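You operate a simulated robot arm through the tools that you are given. There is no shell and no other tool. Be economical: measure what you need, move in short steps, check, and stop when the job is done.

Carry out the task below with a simulated robot arm. There is one attempt and no reset: what you move stays moved.

TASK
Record three wood block knocks on the brown pad and put the block back.
Fine: the pad goes on the yellow square before REC; REC before the knocks, STOP after them; the take reads GOOD. Set down upright: wood block.

It is judged by the outcome, as a careful person would: the job done as asked, and still so three seconds after it is handed in. It fails if anything else is knocked over, pushed out of place, dropped, spilled or broken.

THE ROBOT
A 7-joint arm with a two-finger parallel gripper, fixed in place. Base frame: the origin is at the foot of the arm, x ahead of it, y to its left, z up; the work surface is at about z = 73. Lengths are in cm, angles in degrees, forces in N, time in s.
With the tool pointing down near the work surface it reaches from about 44 to 90 cm from the base axis. Its first joint turns from -115.0 to 115.0 degrees. Payload 3.91 kg.
The tool frame sits at the grasp point between the pads (the TCP): z along the fingers, y along the line on which they close. The tips reach 3 cm beyond it. The gripper opens to 11 cm. The fingers are 2 cm wide and 1 cm thick; the gripper's body (4.8 by 11.2 cm) begins 5.5 cm behind the TCP.
Orientation is told as [roll, pitch, yaw] about the base's x, y, z axes, in that order, counted from this pose: with the fingers straight down and closing along the base's y, the tool's x points along the base's -x, its y along +y and its z along -z.

THE INTERFACE
- The arm moves only by the tool nudge_tool. Its argument "deltas" is one flat list of numbers, 7 for each row, row after row: the shift along the base's x, y, z in units of 500 mm (1.0 is 500 mm), then the turn, a rotation vector about the base's x, y, z in units of 120 degrees (1.0 is 120 degrees), then the opening, from 0 (shut) to 1 (fully open). In form: [tx, ty, tz, rx, ry, rz, claw, tx, ty, tz, rx, ry, rz, claw, ...]. A call has 1 to 12 rows; each row is the pose to reach, as a shift and turn from the pose commanded when the call began. A call with a number of a shift or a turn outside -1 to 1 is refused whole. A row lasts 0.2 s, in which the tool goes at most 5 cm and 8.6 degrees; a call with a longer step from one row to the next is refused whole, and so is a gripper value outside its range. A pose out of reach is approached as far as the arm can. The call stops where the force on the tool passes 40 N (or 10 N more than at its start, if that is more) or the arm is blocked; 0.2 s more then pass. Each finger travels about 15.3 cm/s and halts on what it meets, pressing with about 34 N; the grip force reading is that of the motor and also rises with nothing between the fingers. The clock runs only during rows and for 0.2 s after the last one: add rows that repeat a pose to give the fingers time. The reply holds the time, the measured pose of the TCP, the force on the tool along the base axes, the opening and the grip force, in the units named above and with some noise, with the torque about the TCP (base axes, N m) and any sound that the robot's microphone picked up, and new pictures: "pictures" is both (left out), scene, wrist or none.
- Cameras (640 x 400 px; columns grow to the right, rows downward): "scene" is fixed at [21.93, 50.04, 150]; the picture's right is [-0.45, -0.89, 0.00], its down [-0.71, 0.36, -0.61] and it looks along [0.55, -0.27, -0.79] (base axes); focal length 360 px, centre (320, 200). "wrist" rides on the gripper at [7.2, 1.7, -10.3] in the tool frame; the picture's right is [-0.23, 0.97, 0.00], its down [-0.76, -0.18, -0.62] and it looks along [-0.61, -0.14, 0.78] (tool axes); focal length 222 px, centre (320, 200). There is no depth. A picture from a camera that has moved, and an enlarged one, comes with that camera's place and axes in the base frame and with its lens.
- move_column(by): slides the trunk up (or, below 0, down) by that many cm; the arm rides with it, the base frame stays. It gives what a move gives, with no picture.
- zoom(camera, box): a new picture of the part [left, top, right, bottom] of that camera's present view, enlarged. No time passes.
- hand_in(): hands the job in; it is judged then, once.

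Go step by step. Nothing tells you positions but the pictures and the camera data: compare them with the known pose of the tool, close in by small moves and look again before you grip or let go. The budget is 120 turns and 200 pictures, counting those below and the enlarged ones. Unless the task says otherwise, let go and move clear before handing in, and close with one line.

The tools are called after "Request:" as name(argument=value, ...) on one line, values as JSON. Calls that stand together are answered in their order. nudge_tool: Moves the arm, as the interface text tells. Its arguments: {"type":"object","properties":{"deltas":{"type":"array","items":{"type":"number"}},"pictures":{"type":"string","enum":["both","scene","wrist","none"]}},"required":["deltas"]} The other tools are called the same way: move_column (by) slides the trunk up or down; zoom (camera, box) takes an enlarged picture of a part of a camera's view; hand_in () hands the job in.

At the start:

```text
time: 0.0
eef_pos: [53.76, -2.08, 108.33]
orientation: [0.0, 0.0, 0.0]
wrist_force: [-0.5, -0.7, 0.0]
moment: [0.03, -0.03, 0.0]
grip_width: 11.0
finger_force: 0.0
trunk travel left (down, up): [-72.5, 26.5]
```

scene: 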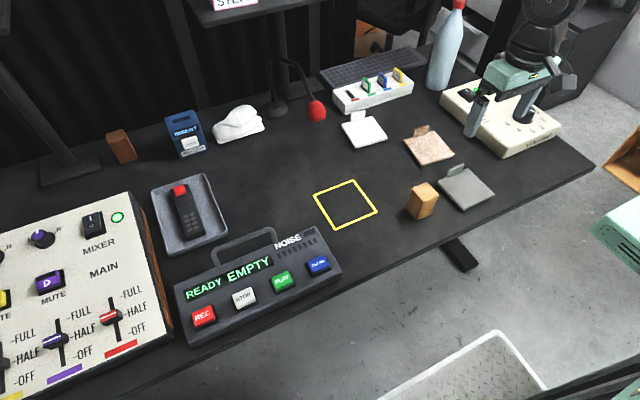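
wrist: 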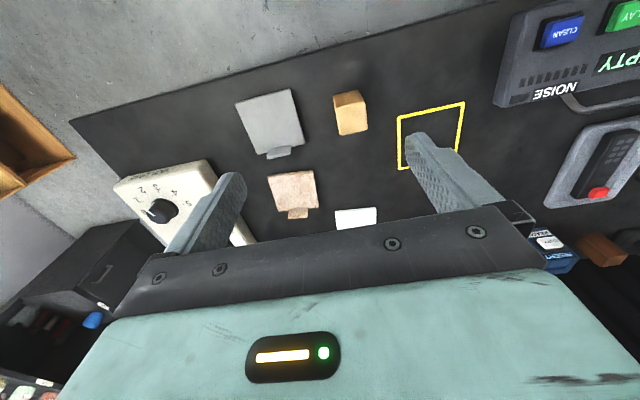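

I see a mixer at left, a recorder with REC/STOP/PLAY/CLEAR, a yellow square, three pads (white, brown, gray), and a wood block. First I look closer at the parts.

Request:
zoom(camera="scene", box=[300, 60, 500, 240])

Request:
zoom(camera="scene", box=[140, 160, 360, 350])

Request:
zoom(camera="scene", box=[0, 180, 180, 400])

Request:
zoom(camera="scene", box=[300, 0, 600, 180])

```text
2.22 times, centred on (400, 150) of scene
camera zoom: at [21.93, 50.04, 150.0], right [-0.45, -0.89, 0.0], down [-0.71, 0.36, -0.61], along [0.55, -0.27, -0.79], focal length 800 px, centre (142, 311)
```

zoom: 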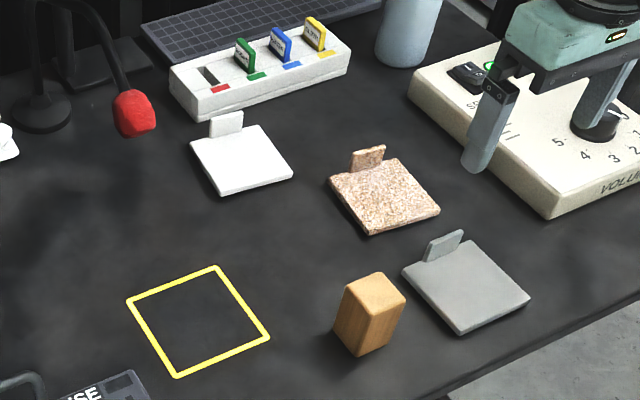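

```text
2.11 times, centred on (250, 255) of scene
camera zoom: at [21.93, 50.04, 150.0], right [-0.45, -0.89, 0.0], down [-0.71, 0.36, -0.61], along [0.55, -0.27, -0.79], focal length 758 px, centre (467, 84)
```

zoom: 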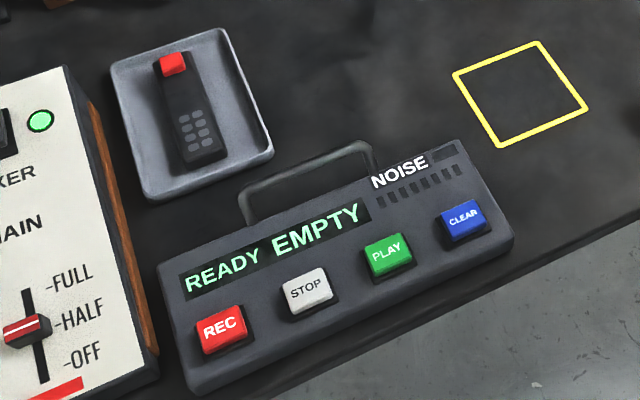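

```text
1.82 times, centred on (90, 290) of scene
camera zoom: at [21.93, 50.04, 150.0], right [-0.45, -0.89, 0.0], down [-0.71, 0.36, -0.61], along [0.55, -0.27, -0.79], focal length 655 px, centre (738, 36)
```

zoom: 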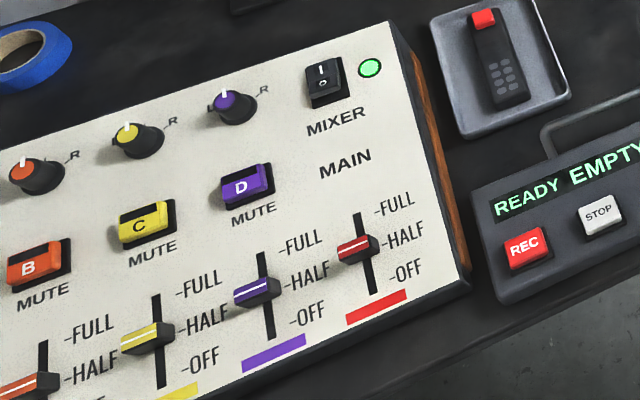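

```text
2.13 times, centred on (450, 90) of scene
camera zoom: at [21.93, 50.04, 150.0], right [-0.45, -0.89, 0.0], down [-0.71, 0.36, -0.61], along [0.55, -0.27, -0.79], focal length 768 px, centre (43, 435)
```

zoom: 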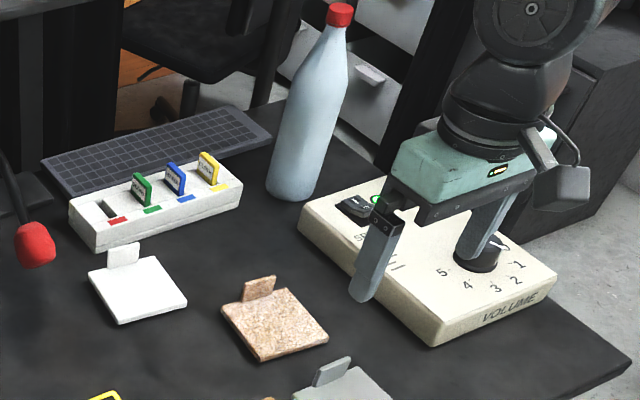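

The table lies as expected: yellow square is axis-aligned with centre about (71.4, 18.2), brown pad centre about (78, -14) turned about -5.5°, its tab at about (83.5, -14.5), and the block at about (60.3, 2.2), 8 cm tall. I turn the gripper to close across the tab and move above it.

Request:
nudge_tool(deltas=[0.051, -0.022, -0.018, 0, 0, 0.064, 1, 0.102, -0.044, -0.036, 0, 0, 0.128, 1, 0.153, -0.065, -0.055, 0, 0, 0.192, 1, 0.204, -0.087, -0.073, 0, 0, 0.256, 1, 0.255, -0.109, -0.091, 0, 0, 0.32, 1, 0.305, -0.131, -0.109, 0, 0, 0.384, 1, 0.356, -0.153, -0.127, 0, 0, 0.448, 1, 0.407, -0.175, -0.145, 0, 0, 0.512, 1, 0.458, -0.196, -0.164, 0, 0, 0.576, 1, 0.509, -0.218, -0.182, 0, 0, 0.64, 1, 0.56, -0.24, -0.2, 0, 0, 0.704, 1, 0.56, -0.24, -0.2, 0, 0, 0.704, 1])

```text
time: 2.6
eef_pos: [81.76, -14.16, 98.35]
orientation: [0.1, 0.1, 84.7]
wrist_force: [0.0, 0.3, 0.2]
moment: [0.03, -0.02, -0.01]
grip_width: 10.98
finger_force: 0.0
trunk travel left (down, up): [-72.5, 26.5]
camera wrist: at [79.45, -21.37, 108.71], right [-0.95, 0.32, 0.0], down [0.25, 0.74, 0.62], along [0.2, 0.59, -0.78], focal length 222 px, centre (320, 200)
```

scene: 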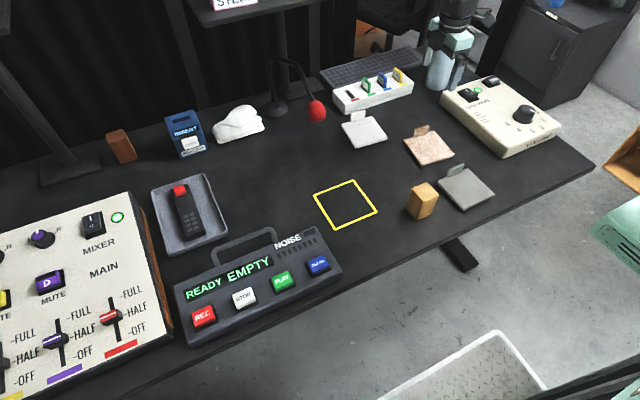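
wrist: 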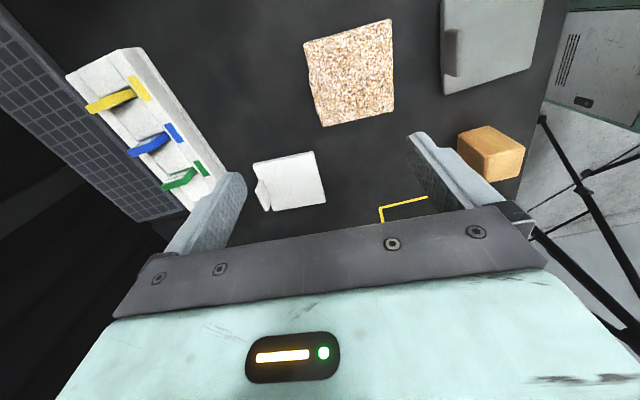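

The pad is visible beneath the gripper; I zoom in to find the tab.

Request:
zoom(camera="wrist", box=[270, 0, 430, 140])

Request:
zoom(camera="scene", box=[380, 110, 480, 180])

```text
2.86 times, centred on (350, 70) of wrist
camera zoom: at [79.45, -21.37, 108.71], right [-0.95, 0.32, 0.0], down [0.25, 0.74, 0.62], along [0.2, 0.59, -0.78], focal length 635 px, centre (234, 571)
```

zoom: 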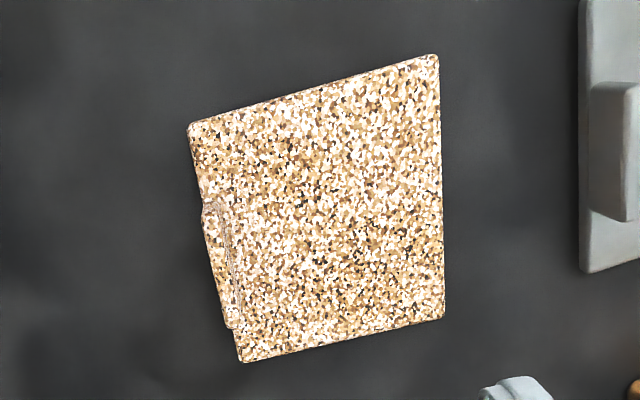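

```text
5.71 times, centred on (430, 145) of scene
camera zoom: at [21.93, 50.04, 150.0], right [-0.45, -0.89, 0.0], down [-0.71, 0.36, -0.61], along [0.55, -0.27, -0.79], focal length 2058 px, centre (-309, 514)
```

zoom: 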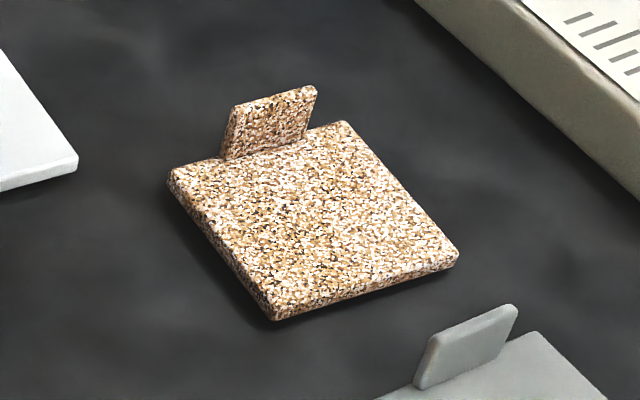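

The tab stands at the far edge around (82.3, -14.5), with the pad centre about (77.2, -14.0). I descend to just above it with the fingers partly closed.

Request:
nudge_tool(deltas=[0.003, -0.002, -0.07, 0, 0, 0, 0.8, 0.006, -0.004, -0.14, 0, 0, 0, 0.6, 0.009, -0.008, -0.21, 0, 0, 0, 0.5, 0.01, -0.008, -0.28, 0, 0, 0, 0.5, 0.01, -0.008, -0.31, 0, 0, 0, 0.5])

```text
time: 3.8
eef_pos: [82.19, -14.32, 83.03]
orientation: [0.0, 0.1, 84.5]
wrist_force: [0.4, -0.4, -0.1]
moment: [0.0, 0.0, -0.02]
grip_width: 5.5
finger_force: 0.1
trunk travel left (down, up): [-72.5, 26.5]
camera wrist: at [79.89, -21.54, 93.33], right [-0.95, 0.32, 0.0], down [0.25, 0.74, 0.62], along [0.2, 0.59, -0.78], focal length 222 px, centre (320, 200)
```

scene: 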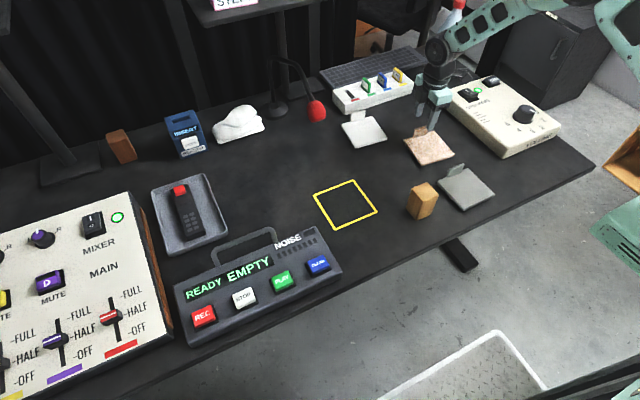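
wrist: 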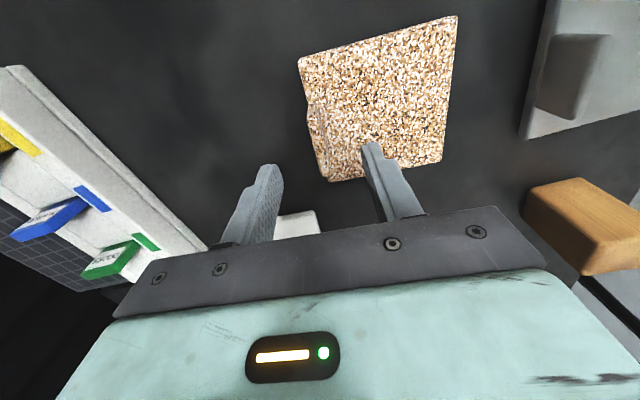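

Closer view to locate the tab between the fingers.

Request:
zoom(camera="wrist", box=[240, 80, 400, 220])

Request:
zoom(camera="scene", box=[390, 70, 480, 180])

```text
2.86 times, centred on (320, 150) of wrist
camera zoom: at [79.89, -21.54, 93.33], right [-0.95, 0.32, 0.0], down [0.25, 0.74, 0.62], along [0.2, 0.59, -0.78], focal length 635 px, centre (320, 343)
```

zoom: 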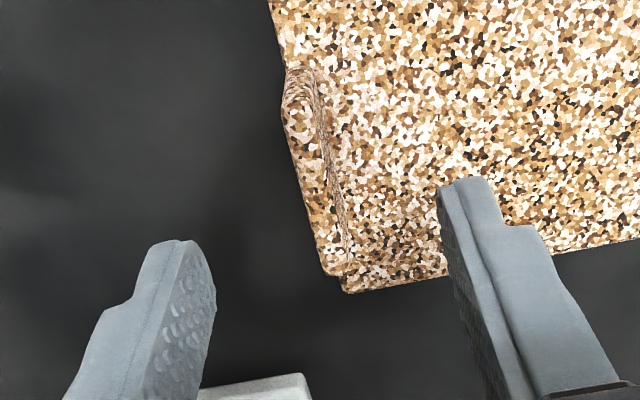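

```text
3.64 times, centred on (435, 125) of scene
camera zoom: at [21.93, 50.04, 150.0], right [-0.45, -0.89, 0.0], down [-0.71, 0.36, -0.61], along [0.55, -0.27, -0.79], focal length 1310 px, centre (-98, 473)
```

zoom: 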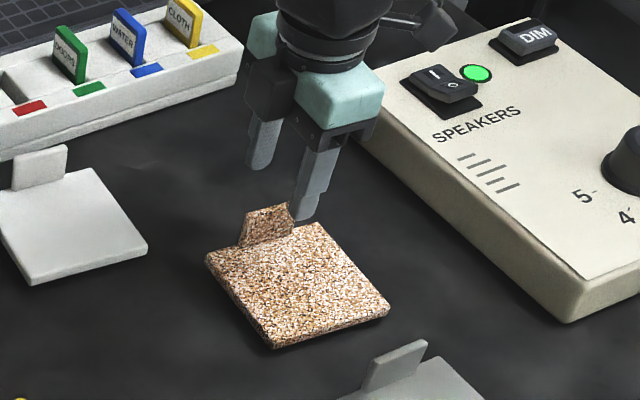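

The tab sits centred between the fingers. I lower to z≈78 and close on it.

Request:
nudge_tool(deltas=[0, -0.004, -0.04, 0, 0, 0, 0.5, 0, -0.008, -0.08, 0, 0, 0, 0.5, 0, -0.008, -0.096, 0, 0, 0, 0.5, 0, -0.008, -0.096, 0, 0, 0, 0.3, 0, -0.008, -0.096, 0, 0, 0, 0.15, 0, -0.008, -0.096, 0, 0, 0, 0, 0, -0.008, -0.096, 0, 0, 0, 0, 0, -0.008, -0.096, 0, 0, 0, 0])

```text
time: 5.6
eef_pos: [82.18, -14.87, 78.08]
orientation: [0.0, 0.1, 84.4]
wrist_force: [0.9, -0.1, 0.3]
moment: [-0.01, -0.05, 0.01]
grip_width: 0.76
finger_force: 34.2
trunk travel left (down, up): [-72.5, 26.5]
camera wrist: at [79.89, -22.01, 88.5], right [-0.95, 0.32, 0.0], down [0.25, 0.74, 0.62], along [0.2, 0.59, -0.78], focal length 222 px, centre (320, 200)
```

scene: 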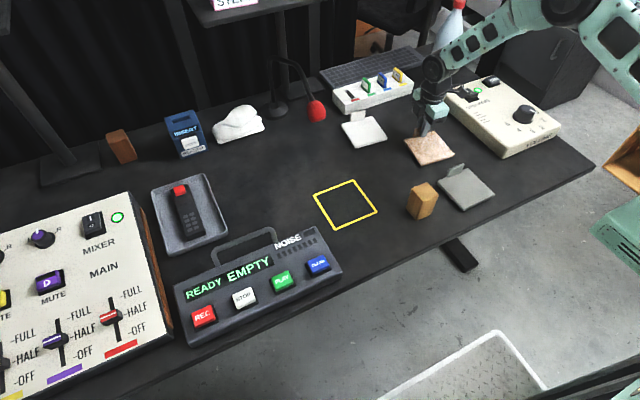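
wrist: 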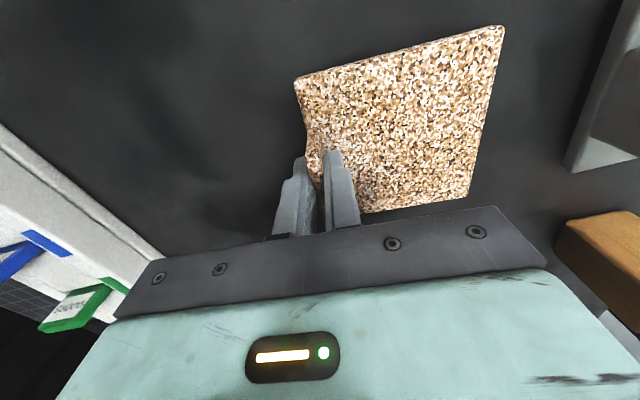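

The tab is gripped (0.76 cm, 34 N). I lift 10 cm, turn the pad straight and carry it above the yellow square.

Request:
nudge_tool(deltas=[0, 0, 0.05, 0, 0, 0, 0, 0, 0, 0.12, 0, 0, 0, 0, 0, 0, 0.18, 0, 0, 0, 0, -0.014, 0.08, 0.18, 0, 0, 0.006, 0, -0.028, 0.162, 0.18, 0, 0, 0.012, 0, -0.042, 0.244, 0.18, 0, 0, 0.018, 0, -0.056, 0.326, 0.18, 0, 0, 0.024, 0, -0.07, 0.408, 0.18, 0, 0, 0.03, 0, -0.085, 0.49, 0.18, 0, 0, 0.036, 0, -0.1, 0.572, 0.18, 0, 0, 0.042, 0, -0.115, 0.654, 0.18, 0, 0, 0.048, 0, -0.115, 0.654, 0.18, 0, 0, 0.048, 0])

```text
time: 8.2
eef_pos: [76.69, 17.95, 87.11]
orientation: [0.0, 0.0, 90.3]
wrist_force: [0.6, -0.3, -1.4]
moment: [-0.01, -0.07, 0.0]
grip_width: 0.72
finger_force: 34.1
trunk travel left (down, up): [-72.5, 26.5]
camera wrist: at [75.02, 10.57, 97.41], right [-0.97, 0.22, 0.0], down [0.17, 0.76, 0.62], along [0.14, 0.61, -0.78], focal length 222 px, centre (320, 200)
```

scene: 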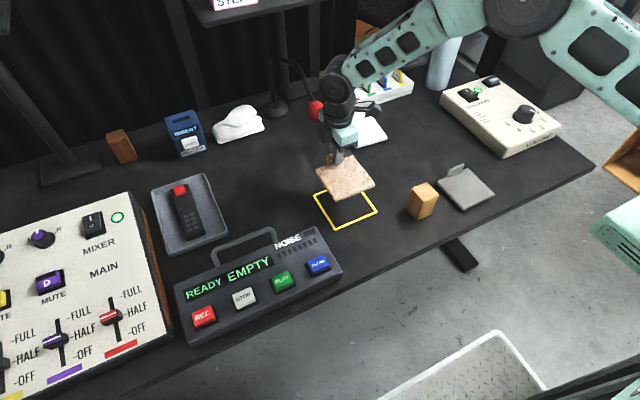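
wrist: 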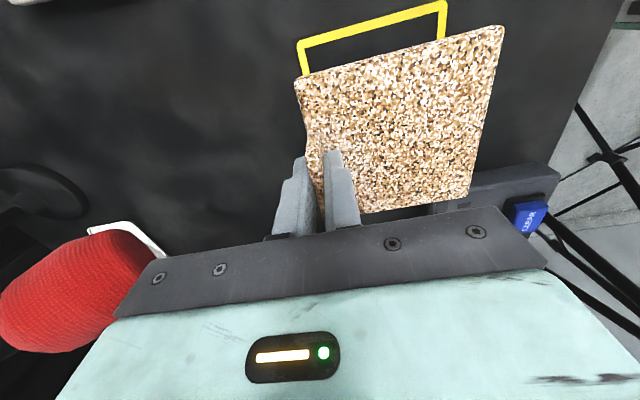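

The pad is held level over the square, and by both cameras about 0.3 cm too far in x. I lower it straight down with that correction.

Request:
nudge_tool(deltas=[-0.003, 0, -0.05, 0, 0, 0, 0, -0.006, 0, -0.1, 0, 0, 0, 0, -0.006, 0, -0.14, 0, 0, 0, 0, -0.006, 0, -0.16, 0, 0, 0, 0, -0.006, 0, -0.16, 0, 0, 0, 0])

```text
time: 9.4
eef_pos: [76.16, 17.88, 79.17]
orientation: [-0.1, -0.1, 90.1]
wrist_force: [-1.3, -0.8, -1.6]
moment: [-0.02, -0.05, -0.02]
grip_width: 0.76
finger_force: 34.3
trunk travel left (down, up): [-72.5, 26.5]
camera wrist: at [74.57, 10.5, 89.52], right [-0.97, 0.22, 0.0], down [0.17, 0.76, 0.62], along [0.14, 0.61, -0.78], focal length 222 px, centre (320, 200)
```

scene: 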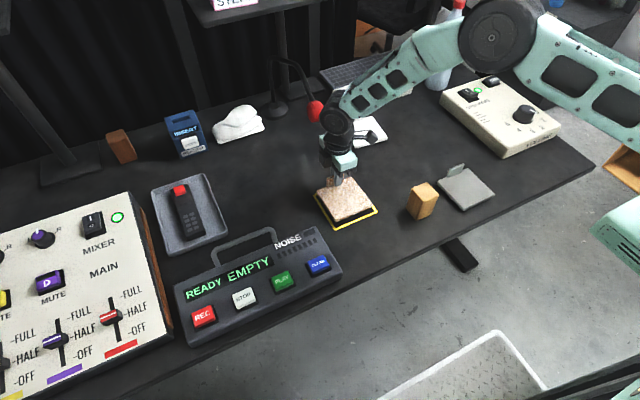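
wrist: 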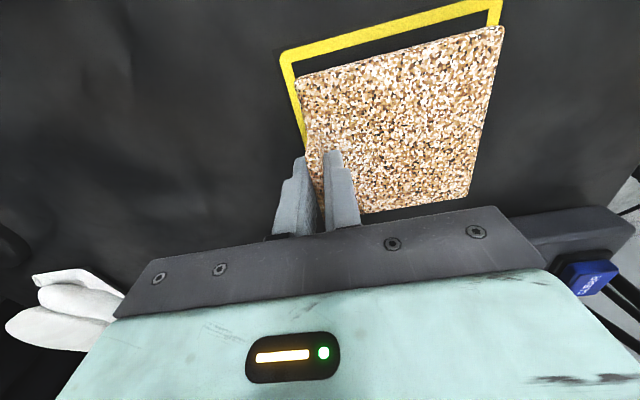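

Nearly centred; a 0.3 cm shift to the right in y and then the last 1.1 cm down.

Request:
nudge_tool(deltas=[0, -0.006, 0, 0, 0, 0, 0, 0, -0.006, -0.01, 0, 0, 0, 0, 0, -0.006, -0.018, 0, 0, 0, 0, 0, -0.006, -0.021, 0, 0, 0, 0, 0, -0.006, -0.021, 0, 0, 0, 0])

```text
time: 10.6
eef_pos: [76.35, 17.49, 78.17]
orientation: [-0.1, -0.1, 90.2]
wrist_force: [-3.4, -2.9, 9.1]
moment: [-0.14, 0.26, 0.04]
grip_width: 0.77
finger_force: 33.9
trunk travel left (down, up): [-72.5, 26.5]
camera wrist: at [74.56, 10.19, 88.48], right [-0.97, 0.22, 0.0], down [0.17, 0.76, 0.62], along [0.14, 0.61, -0.78], focal length 222 px, centre (320, 200)
```

scene: 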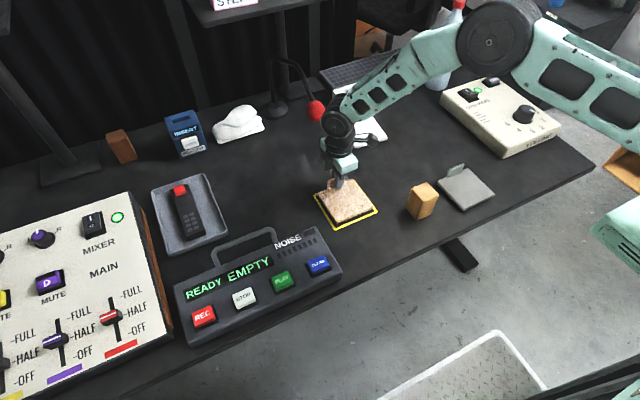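
wrist: 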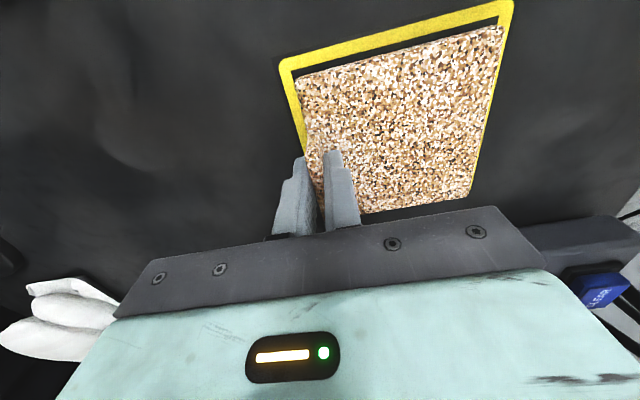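

The pad rests on the table inside the square. I open a little and rise straight up, then look.

Request:
nudge_tool(deltas=[0, 0, 0, 0, 0, 0, 0.15, 0, 0, 0, 0, 0, 0, 0.3, 0, 0, 0, 0, 0, 0, 0.3, 0, 0, 0.06, 0, 0, 0, 0.3, 0, 0, 0.14, 0, 0, 0, 0.3, 0, 0, 0.22, 0, 0, 0, 0.3, 0, 0, 0.3, 0, 0, 0, 0.3, 0, 0, 0.3, 0, 0, 0, 0.3])

Request:
zoom(camera="scene", box=[290, 150, 450, 240])

```text
time: 12.4
eef_pos: [76.26, 17.51, 92.9]
orientation: [0.0, 0.0, 90.3]
wrist_force: [0.6, -0.1, 0.3]
moment: [0.0, -0.05, 0.0]
grip_width: 3.32
finger_force: 0.1
trunk travel left (down, up): [-72.5, 26.5]
camera wrist: at [74.68, 10.21, 103.34], right [-0.97, 0.22, 0.0], down [0.17, 0.76, 0.62], along [0.14, 0.61, -0.78], focal length 222 px, centre (320, 200)
```

scene: 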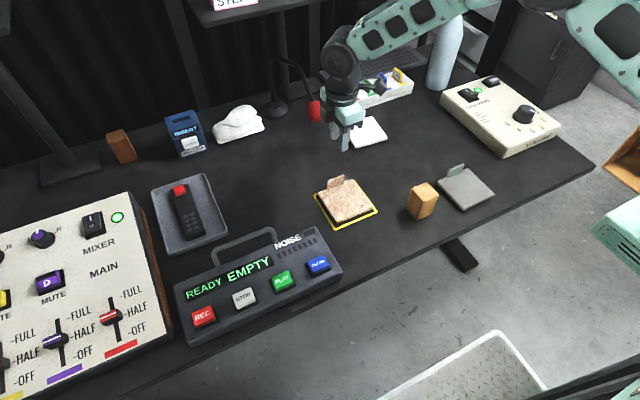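
wrist: 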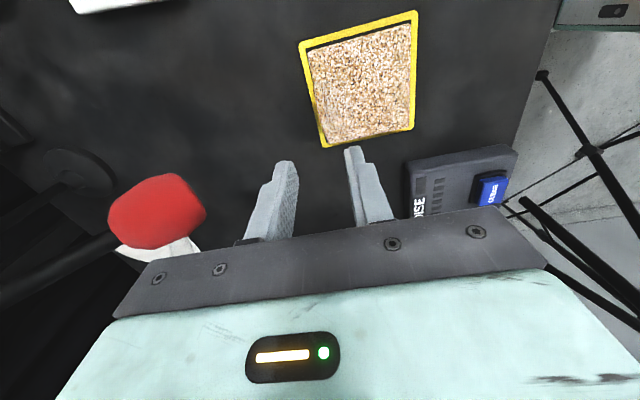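

```text
4.00 times, centred on (370, 195) of scene
camera zoom: at [21.93, 50.04, 150.0], right [-0.45, -0.89, 0.0], down [-0.71, 0.36, -0.61], along [0.55, -0.27, -0.79], focal length 1440 px, centre (120, 220)
```

zoom: 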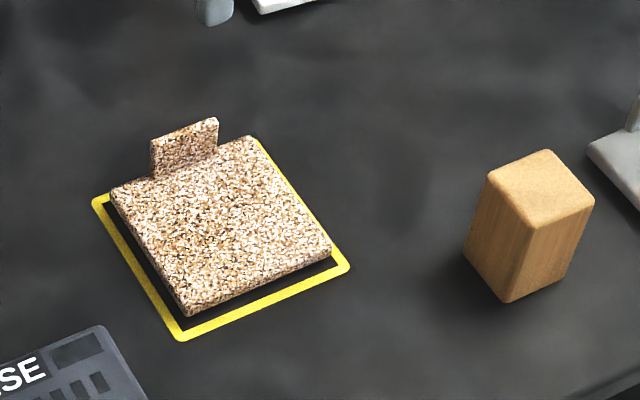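

The pad lies squarely in the yellow frame. Now I go to hover near the recorder with the fingers shut to locate REC and STOP.

Request:
nudge_tool(deltas=[-0.04, 0.081, 0.005, 0, 0, 0, 0.2, -0.08, 0.162, 0.01, 0, 0, 0, 0.1, -0.12, 0.244, 0.015, 0, 0, 0, 0, -0.16, 0.325, 0.02, 0, 0, 0, 0, -0.2, 0.406, 0.02, 0, 0, 0, 0, -0.24, 0.487, 0.02, 0, 0, 0, 0, -0.28, 0.569, 0.02, 0, 0, 0, 0, -0.325, 0.65, 0.02, 0, 0, 0, 0, -0.325, 0.65, 0.02, 0, 0, 0, 0])

```text
time: 14.4
eef_pos: [59.65, 49.55, 94.25]
orientation: [0.0, 0.0, 90.2]
wrist_force: [0.5, 0.1, 0.1]
moment: [0.02, 0.02, 0.0]
grip_width: 0.0
finger_force: 34.3
out of reach, approached as far as the arm can: row 8, 9
trunk travel left (down, up): [-72.5, 26.5]
camera wrist: at [58.06, 42.22, 104.45], right [-0.97, 0.22, 0.0], down [0.17, 0.76, 0.62], along [0.14, 0.61, -0.78], focal length 222 px, centre (320, 200)
```

scene: 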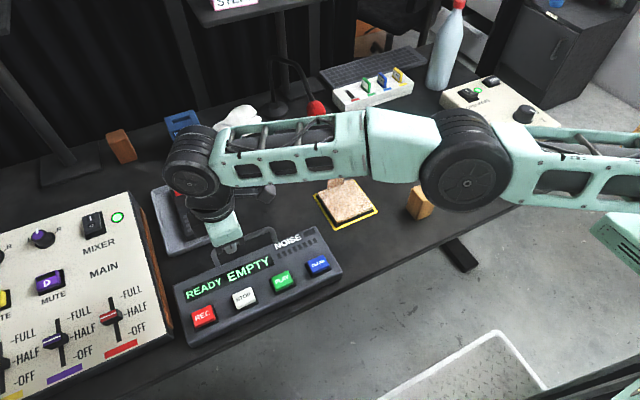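
wrist: 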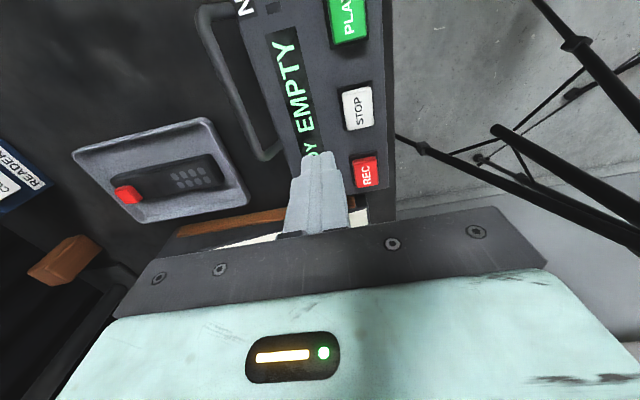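

REC works out at about (55.7, 59.8, z 77.8) and STOP at about (55.9, 51.4, z 77). I move above REC with the tips a few cm over it and look again.

Request:
nudge_tool(deltas=[-0.02, 0.05, -0.045, 0, 0, 0, 0, -0.04, 0.1, -0.09, 0, 0, 0, 0, -0.065, 0.15, -0.135, 0, 0, 0, 0, -0.086, 0.196, -0.18, 0, 0, 0, 0, -0.086, 0.196, -0.2, 0, 0, 0, 0, -0.086, 0.196, -0.2, 0, 0, 0, 0])

Request:
zoom(camera="scene", box=[140, 200, 340, 350])

Request:
zoom(camera="wrist", box=[240, 80, 440, 230])

```text
time: 15.8
eef_pos: [52.92, 53.02, 86.61]
orientation: [0.0, 0.0, 90.2]
wrist_force: [-0.2, 0.8, 0.8]
moment: [-0.01, -0.03, -0.01]
grip_width: 0.0
finger_force: 33.8
out of reach, approached as far as the arm can: row 1, 2, 3, 4, 5, 6
trunk travel left (down, up): [-72.5, 26.5]
camera wrist: at [51.16, 45.67, 96.81], right [-0.97, 0.22, 0.0], down [0.17, 0.76, 0.62], along [0.14, 0.61, -0.78], focal length 222 px, centre (320, 200)
```

scene: 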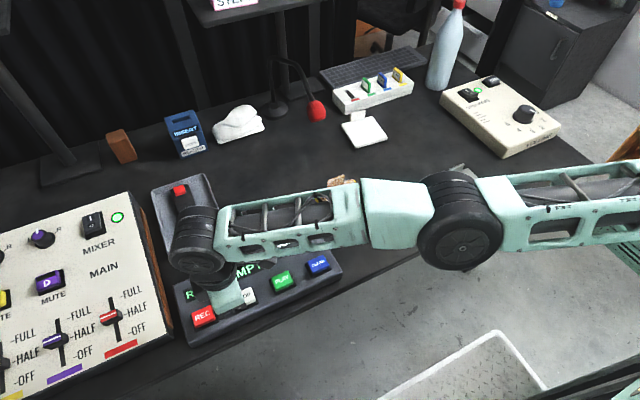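
wrist: 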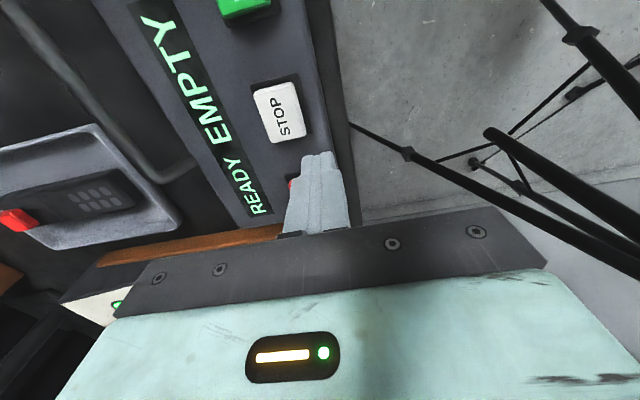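

```text
2.67 times, centred on (240, 275) of scene
camera zoom: at [21.93, 50.04, 150.0], right [-0.45, -0.89, 0.0], down [-0.71, 0.36, -0.61], along [0.55, -0.27, -0.79], focal length 960 px, centre (533, 0)
```

zoom: 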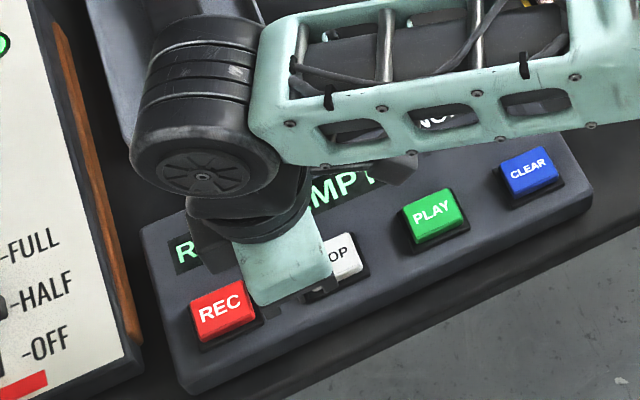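

```text
2.67 times, centred on (340, 155) of wrist
camera zoom: at [51.16, 45.67, 96.81], right [-0.97, 0.22, 0.0], down [0.17, 0.76, 0.62], along [0.14, 0.61, -0.78], focal length 592 px, centre (267, 320)
```

zoom: 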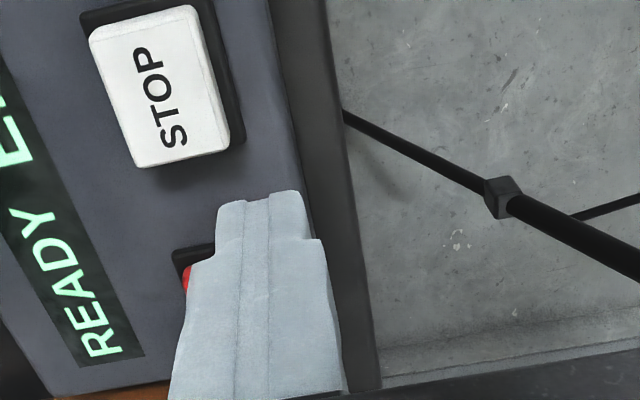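

The arm stalled short at (52.9, 53.0) with a stretched, turned wrist. I turn the tool toward the arm's own direction (yaw about 45°), a little higher, to see if the reach frees up.

Request:
nudge_tool(deltas=[0, -0.05, 0.03, 0, 0, -0.065, 0, 0, -0.05, 0.06, 0, 0, -0.13, 0, 0, -0.05, 0.06, 0, 0, -0.195, 0, 0, -0.05, 0.06, 0, 0, -0.26, 0, 0, -0.05, 0.06, 0, 0, -0.325, 0, 0, -0.05, 0.06, 0, 0, -0.375, 0, 0, -0.05, 0.06, 0, 0, -0.375, 0])

```text
time: 17.4
eef_pos: [54.03, 52.43, 89.41]
orientation: [-0.2, 0.2, 45.1]
wrist_force: [-0.5, 0.4, -0.3]
moment: [-0.03, -0.01, 0.02]
grip_width: 0.01
finger_force: 34.2
out of reach, approached as far as the arm can: row 1, 2, 3, 4, 5, 6, 7
trunk travel left (down, up): [-72.5, 26.5]
camera wrist: at [47.73, 48.37, 99.76], right [-0.53, 0.85, 0.0], down [0.66, 0.42, 0.62], along [0.53, 0.33, -0.78], focal length 222 px, centre (320, 200)
```

scene: 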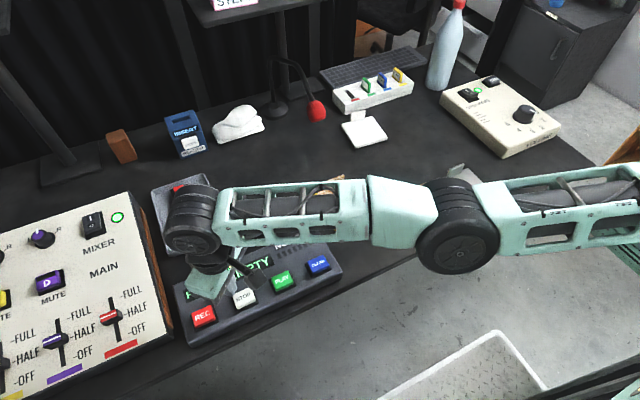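
wrist: 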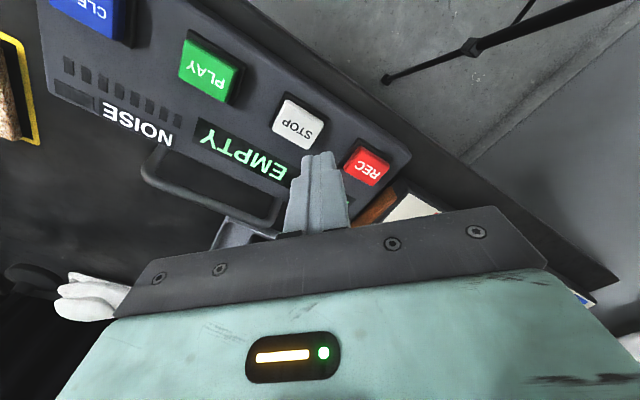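

Still stretched: the elbow is swung out to the right, so this looks like a posture limit. I pull back toward the base on this bearing to let the arm refold, then will extend again.

Request:
nudge_tool(deltas=[-0.05, -0.045, 0.03, 0, 0, 0, 0, -0.1, -0.09, 0.06, 0, 0, 0, 0, -0.15, -0.135, 0.09, 0, 0, 0, 0, -0.2, -0.18, 0.12, 0, 0, 0, 0, -0.25, -0.225, 0.14, 0, 0, 0, 0, -0.3, -0.27, 0.14, 0, 0, 0, 0, -0.35, -0.315, 0.14, 0, 0, 0, 0, -0.394, -0.346, 0.14, 0, 0, 0, 0, -0.394, -0.346, 0.14, 0, 0, 0, 0])

```text
time: 19.4
eef_pos: [42.84, 56.85, 98.24]
orientation: [-0.1, 0.1, 45.3]
wrist_force: [-0.4, 0.6, -0.7]
moment: [0.0, 0.0, 0.0]
grip_width: 0.0
finger_force: 34.1
out of reach, approached as far as the arm can: row 1, 2, 3, 4, 5, 6, 7, 8, 9
trunk travel left (down, up): [-72.5, 26.5]
camera wrist: at [36.38, 52.93, 108.53], right [-0.53, 0.85, 0.0], down [0.66, 0.42, 0.62], along [0.53, 0.33, -0.78], focal length 222 px, centre (320, 200)
```

scene: 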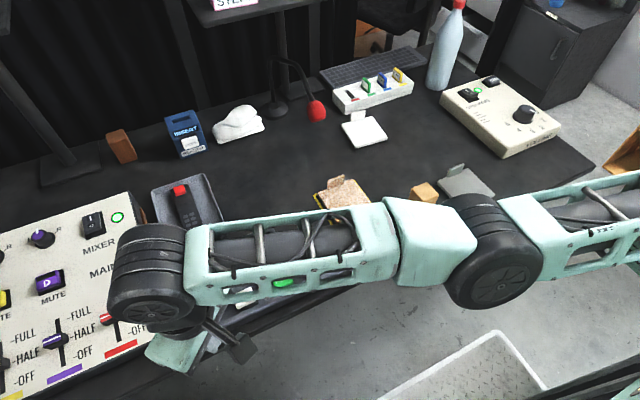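
wrist: 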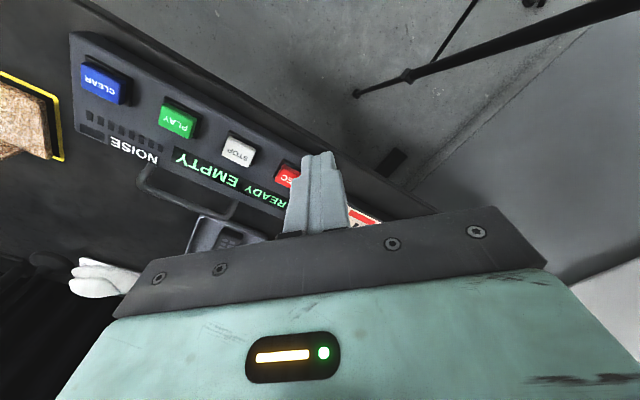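

The arm seems locked straight at the elbow. I go back toward the region where it moved freely, (62, 22), to recover a bent posture.

Request:
nudge_tool(deltas=[0.065, -0.045, 0.01, 0, 0, 0, 0, 0.13, -0.09, 0.02, 0, 0, 0, 0, 0.195, -0.135, 0.03, 0, 0, 0, 0, 0.26, -0.18, 0.04, 0, 0, 0, 0, 0.325, -0.225, 0.05, 0, 0, 0, 0, 0.39, -0.27, 0.06, 0, 0, 0, 0, 0.455, -0.315, 0.06, 0, 0, 0, 0, 0.52, -0.36, 0.06, 0, 0, 0, 0, 0.52, -0.36, 0.06, 0, 0, 0, 0, 0.52, -0.36, 0.06, 0, 0, 0, 0])

```text
time: 21.6
eef_pos: [67.7, 39.26, 100.56]
orientation: [0.0, -0.2, 45.3]
wrist_force: [-0.7, 0.4, 0.0]
moment: [-0.01, 0.01, 0.01]
grip_width: 0.01
finger_force: 33.9
out of reach, approached as far as the arm can: row 1, 2, 3, 4, 5, 6, 7, 8
trunk travel left (down, up): [-72.5, 26.5]
camera wrist: at [61.37, 35.2, 110.93], right [-0.53, 0.85, 0.0], down [0.66, 0.41, 0.63], along [0.53, 0.33, -0.78], focal length 222 px, centre (320, 200)
```

scene: 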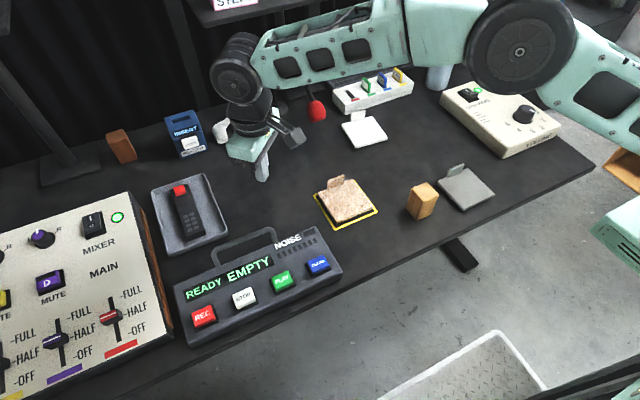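
wrist: 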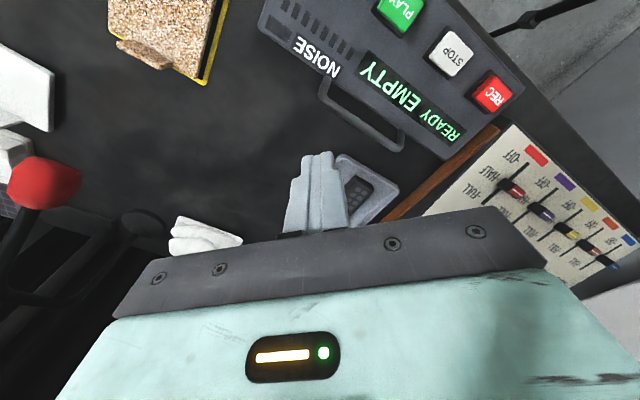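

The arm moves again here. I go back to the neutral start pose (yaw 0) to reset the posture, then I will swing left along an arc with yaw matching the bearing.

Request:
nudge_tool(deltas=[-0.028, -0.075, 0.015, 0, 0, -0.038, 0, -0.056, -0.15, 0.03, 0, 0, -0.076, 0, -0.084, -0.226, 0.045, 0, 0, -0.114, 0, -0.112, -0.301, 0.06, 0, 0, -0.152, 0, -0.14, -0.376, 0.075, 0, 0, -0.19, 0, -0.168, -0.452, 0.09, 0, 0, -0.228, 0, -0.196, -0.527, 0.105, 0, 0, -0.266, 0, -0.224, -0.602, 0.12, 0, 0, -0.304, 0, -0.252, -0.677, 0.135, 0, 0, -0.342, 0, -0.28, -0.752, 0.15, 0, 0, -0.375, 0, -0.28, -0.752, 0.15, 0, 0, -0.375, 0], pictures="scene")

```text
time: 24.0
eef_pos: [53.66, 1.6, 108.16]
orientation: [0.1, -0.1, 0.1]
wrist_force: [0.0, 0.6, -0.9]
moment: [-0.06, 0.02, -0.01]
grip_width: 0.0
finger_force: 34.4
trunk travel left (down, up): [-72.5, 26.5]
```

scene: 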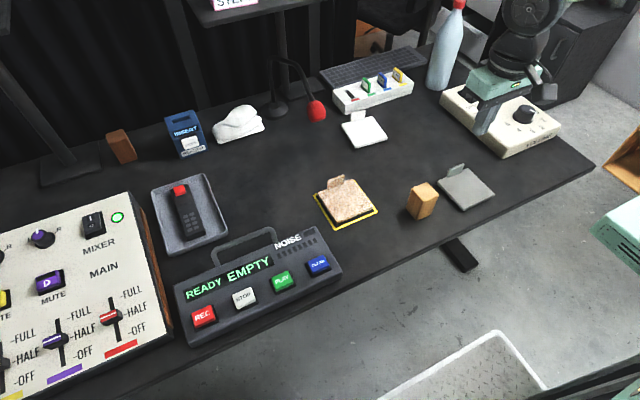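

Neutral posture regained. Now I swing left at radius 55 cm, high up, with yaw following.

Request:
nudge_tool(deltas=[0.02, 0.082, 0, 0, 0, 0.037, 0, 0.008, 0.167, 0, 0, 0, 0.074, 0, -0.012, 0.251, 0, 0, 0, 0.111, 0, -0.038, 0.335, 0, 0, 0, 0.148, 0, -0.07, 0.415, 0, 0, 0, 0.185, 0, -0.108, 0.491, 0, 0, 0, 0.222, 0, -0.152, 0.567, 0, 0, 0, 0.259, 0, -0.202, 0.637, 0, 0, 0, 0.296, 0, -0.256, 0.703, 0, 0, 0, 0.333, 0, -0.316, 0.765, 0, 0, 0, 0.37, 0, -0.316, 0.765, 0, 0, 0, 0.37, 0])

```text
time: 26.4
eef_pos: [37.68, 39.68, 107.82]
orientation: [0.0, 0.0, 44.7]
wrist_force: [0.1, 0.5, -0.5]
moment: [0.0, 0.04, 0.03]
grip_width: 0.02
finger_force: 33.5
trunk travel left (down, up): [-72.5, 26.5]
camera wrist: at [31.23, 35.71, 118.21], right [-0.52, 0.85, 0.0], down [0.67, 0.41, 0.62], along [0.53, 0.33, -0.78], focal length 222 px, centre (320, 200)
```

scene: 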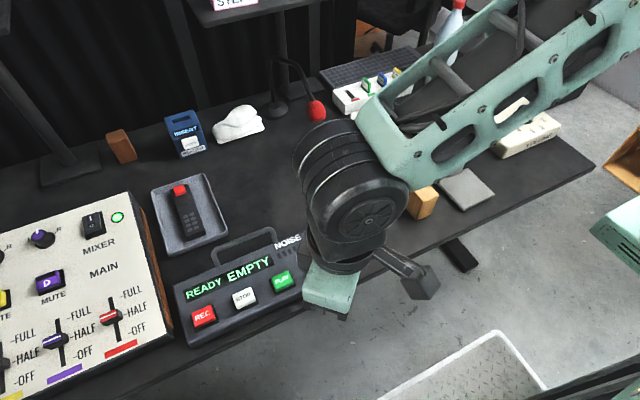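
wrist: 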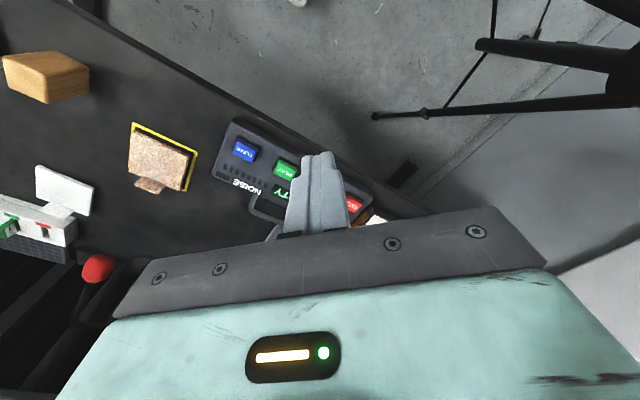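

That posture works. Now I extend outward and down to hover above REC.

Request:
nudge_tool(deltas=[0.045, 0.05, -0.044, 0, 0, 0, 0, 0.09, 0.1, -0.088, 0, 0, 0, 0, 0.135, 0.15, -0.131, 0, 0, 0, 0, 0.18, 0.201, -0.175, 0, 0, 0, 0, 0.225, 0.251, -0.219, 0, 0, 0, 0, 0.27, 0.301, -0.263, 0, 0, 0, 0, 0.315, 0.351, -0.306, 0, 0, 0, 0, 0.36, 0.402, -0.35, 0, 0, 0, 0, 0.36, 0.402, -0.39, 0, 0, 0, 0, 0.36, 0.402, -0.39, 0, 0, 0, 0])

```text
time: 28.6
eef_pos: [53.03, 53.18, 89.97]
orientation: [0.0, 0.0, 44.6]
wrist_force: [0.8, -0.6, 0.0]
moment: [0.02, 0.0, -0.02]
grip_width: 0.02
finger_force: 34.0
out of reach, approached as far as the arm can: row 6, 7, 8, 9, 10
trunk travel left (down, up): [-72.5, 26.5]
camera wrist: at [46.7, 49.17, 100.32], right [-0.52, 0.85, 0.0], down [0.67, 0.41, 0.62], along [0.53, 0.33, -0.78], focal length 222 px, centre (320, 200)
```

scene: 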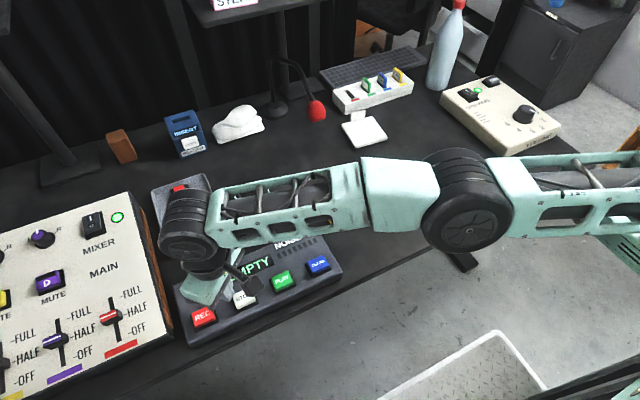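
wrist: 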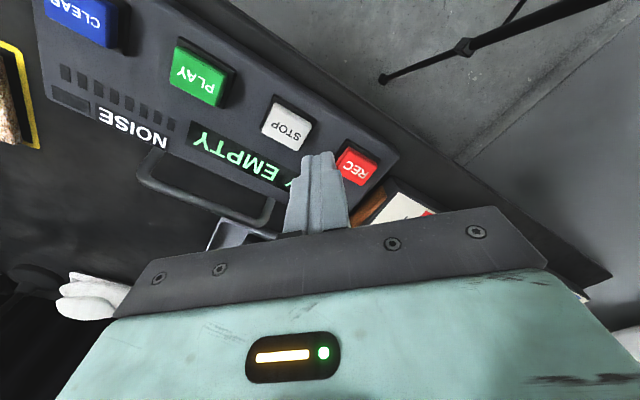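

Same limit, and the reach shrinks as the tool goes lower, so the shoulder sits too high. I retract and rise, then lower the trunk.

Request:
nudge_tool(deltas=[-0.04, -0.04, 0.06, 0, 0, 0, 0, -0.08, -0.08, 0.12, 0, 0, 0, 0, -0.12, -0.12, 0.18, 0, 0, 0, 0, -0.16, -0.16, 0.24, 0, 0, 0, 0, -0.2, -0.2, 0.3, 0, 0, 0, 0, -0.24, -0.24, 0.36, 0, 0, 0, 0, -0.28, -0.27, 0.4, 0, 0, 0, 0, -0.3, -0.27, 0.44, 0, 0, 0, 0, -0.3, -0.27, 0.44, 0, 0, 0, 0], pictures="scene")

```text
time: 30.6
eef_pos: [37.76, 39.6, 112.22]
orientation: [0.1, 0.1, 44.5]
wrist_force: [-0.7, 0.4, -0.3]
moment: [0.01, 0.0, 0.04]
grip_width: 0.0
finger_force: 34.4
trunk travel left (down, up): [-72.5, 26.5]
```

scene: 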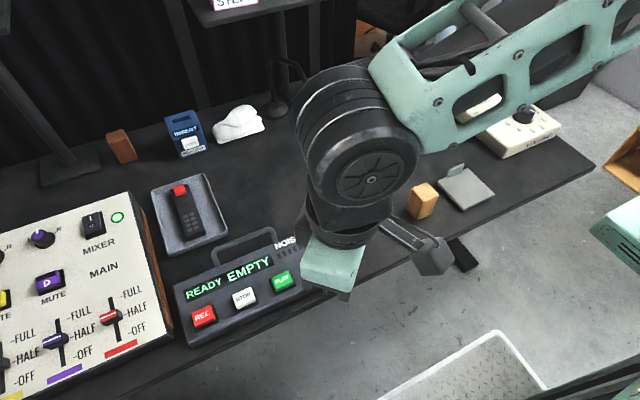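

Request:
move_column(by=-18)

```text
time: 32.6
eef_pos: [37.78, 39.62, 94.24]
orientation: [0.0, 0.0, 44.6]
wrist_force: [0.1, 0.0, -0.3]
moment: [-0.02, 0.02, 0.0]
grip_width: 0.02
finger_force: 33.6
trunk travel left (down, up): [-54.5, 44.5]
```

The trunk is 18 cm lower. I extend to REC again at a safe height.

Request:
nudge_tool(deltas=[0.051, 0.058, -0.01, 0, 0, 0, 0, 0.102, 0.115, -0.02, 0, 0, 0, 0, 0.153, 0.173, -0.04, 0, 0, 0, 0, 0.205, 0.231, -0.06, 0, 0, 0, 0, 0.256, 0.289, -0.08, 0, 0, 0, 0, 0.307, 0.346, -0.1, 0, 0, 0, 0, 0.358, 0.404, -0.12, 0, 0, 0, 0, 0.358, 0.404, -0.14, 0, 0, 0, 0, 0.358, 0.404, -0.14, 0, 0, 0, 0])

```text
time: 34.6
eef_pos: [52.34, 52.61, 88.58]
orientation: [0.0, 0.0, 44.6]
wrist_force: [-0.5, -0.2, -0.5]
moment: [0.01, 0.0, 0.0]
grip_width: 0.0
finger_force: 33.8
out of reach, approached as far as the arm can: row 5, 6, 7, 8, 9
trunk travel left (down, up): [-54.5, 44.5]
camera wrist: at [46.02, 48.62, 98.82], right [-0.52, 0.85, 0.0], down [0.67, 0.41, 0.62], along [0.53, 0.33, -0.78], focal length 222 px, centre (320, 200)
```

scene: 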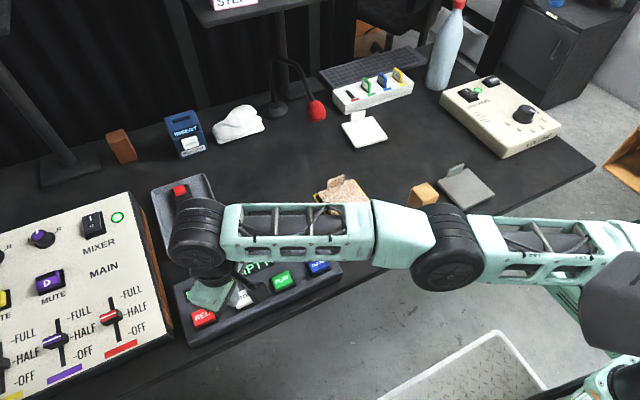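
wrist: 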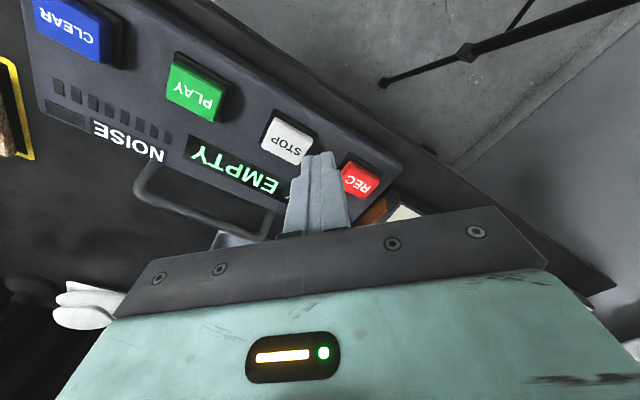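

The limit hardly changed, and in the picture the shoulder joint sits only about 18° left with the elbow bulging right. I swing farther left at short radius so the first joint turns more, then extend.

Request:
nudge_tool(deltas=[-0.075, -0.063, 0.04, 0, 0, 0, 0, -0.15, -0.126, 0.08, 0, 0, 0, 0, -0.225, -0.189, 0.12, 0, 0, 0, 0, -0.307, -0.24, 0.12, 0, 0, 0, 0, -0.369, -0.187, 0.12, 0, 0, 0.042, 0, -0.446, -0.13, 0.12, 0, 0, 0.084, 0, -0.53, -0.08, 0.12, 0, 0, 0.125, 0, -0.617, -0.04, 0.12, 0, 0, 0.167, 0, -0.706, -0.006, 0.12, 0, 0, 0.209, 0, -0.799, 0.02, 0.12, 0, 0, 0.25, 0, -0.799, 0.02, 0.12, 0, 0, 0.25, 0])

```text
refused: row 1 steps farther than a row can; nothing moved
```

Row 1 was a hair too long; I resend with smaller steps.

Request:
nudge_tool(deltas=[-0.07, -0.06, 0.02, 0, 0, 0, 0, -0.14, -0.12, 0.04, 0, 0, 0, 0, -0.21, -0.18, 0.06, 0, 0, 0, 0, -0.28, -0.22, 0.08, 0, 0, 0, 0, -0.345, -0.19, 0.11, 0, 0, 0.042, 0, -0.426, -0.14, 0.12, 0, 0, 0.084, 0, -0.515, -0.1, 0.12, 0, 0, 0.125, 0, -0.604, -0.06, 0.12, 0, 0, 0.167, 0, -0.697, -0.03, 0.12, 0, 0, 0.209, 0, -0.79, 0, 0.12, 0, 0, 0.25, 0, -0.79, 0, 0.12, 0, 0, 0.25, 0])

```text
time: 36.5
eef_pos: [31.72, 49.06, 94.25]
orientation: [-0.4, 0.0, 56.3]
wrist_force: [0.7, -0.4, 0.4]
moment: [0.08, 0.1, -0.03]
grip_width: 0.0
finger_force: 34.2
trunk travel left (down, up): [-54.5, 44.5]
stopped in row 9: the arm was blocked; the commanded pose is now the measured one
camera wrist: at [26.21, 43.87, 104.59], right [-0.68, 0.73, -0.01], down [0.57, 0.54, 0.62], along [0.46, 0.42, -0.78], focal length 222 px, centre (320, 200)
```

scene: 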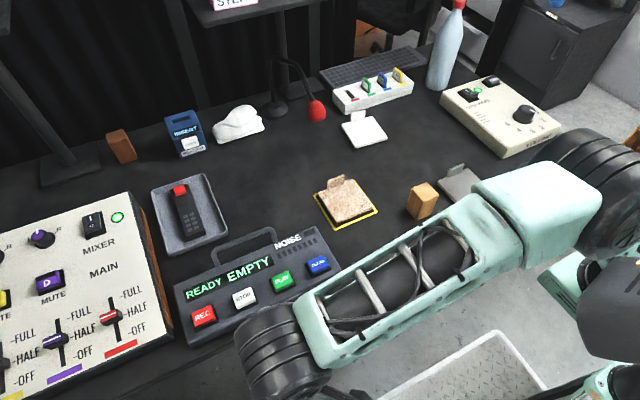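
wrist: 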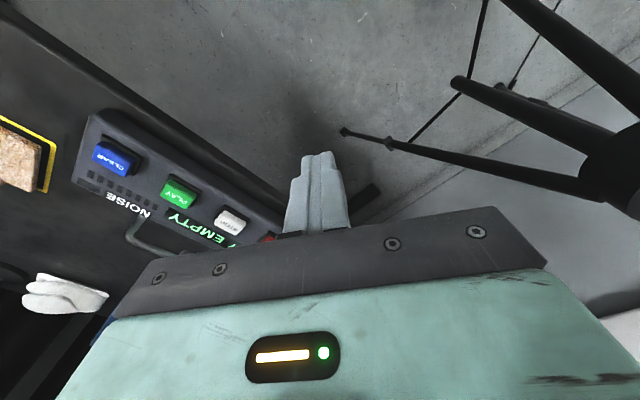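

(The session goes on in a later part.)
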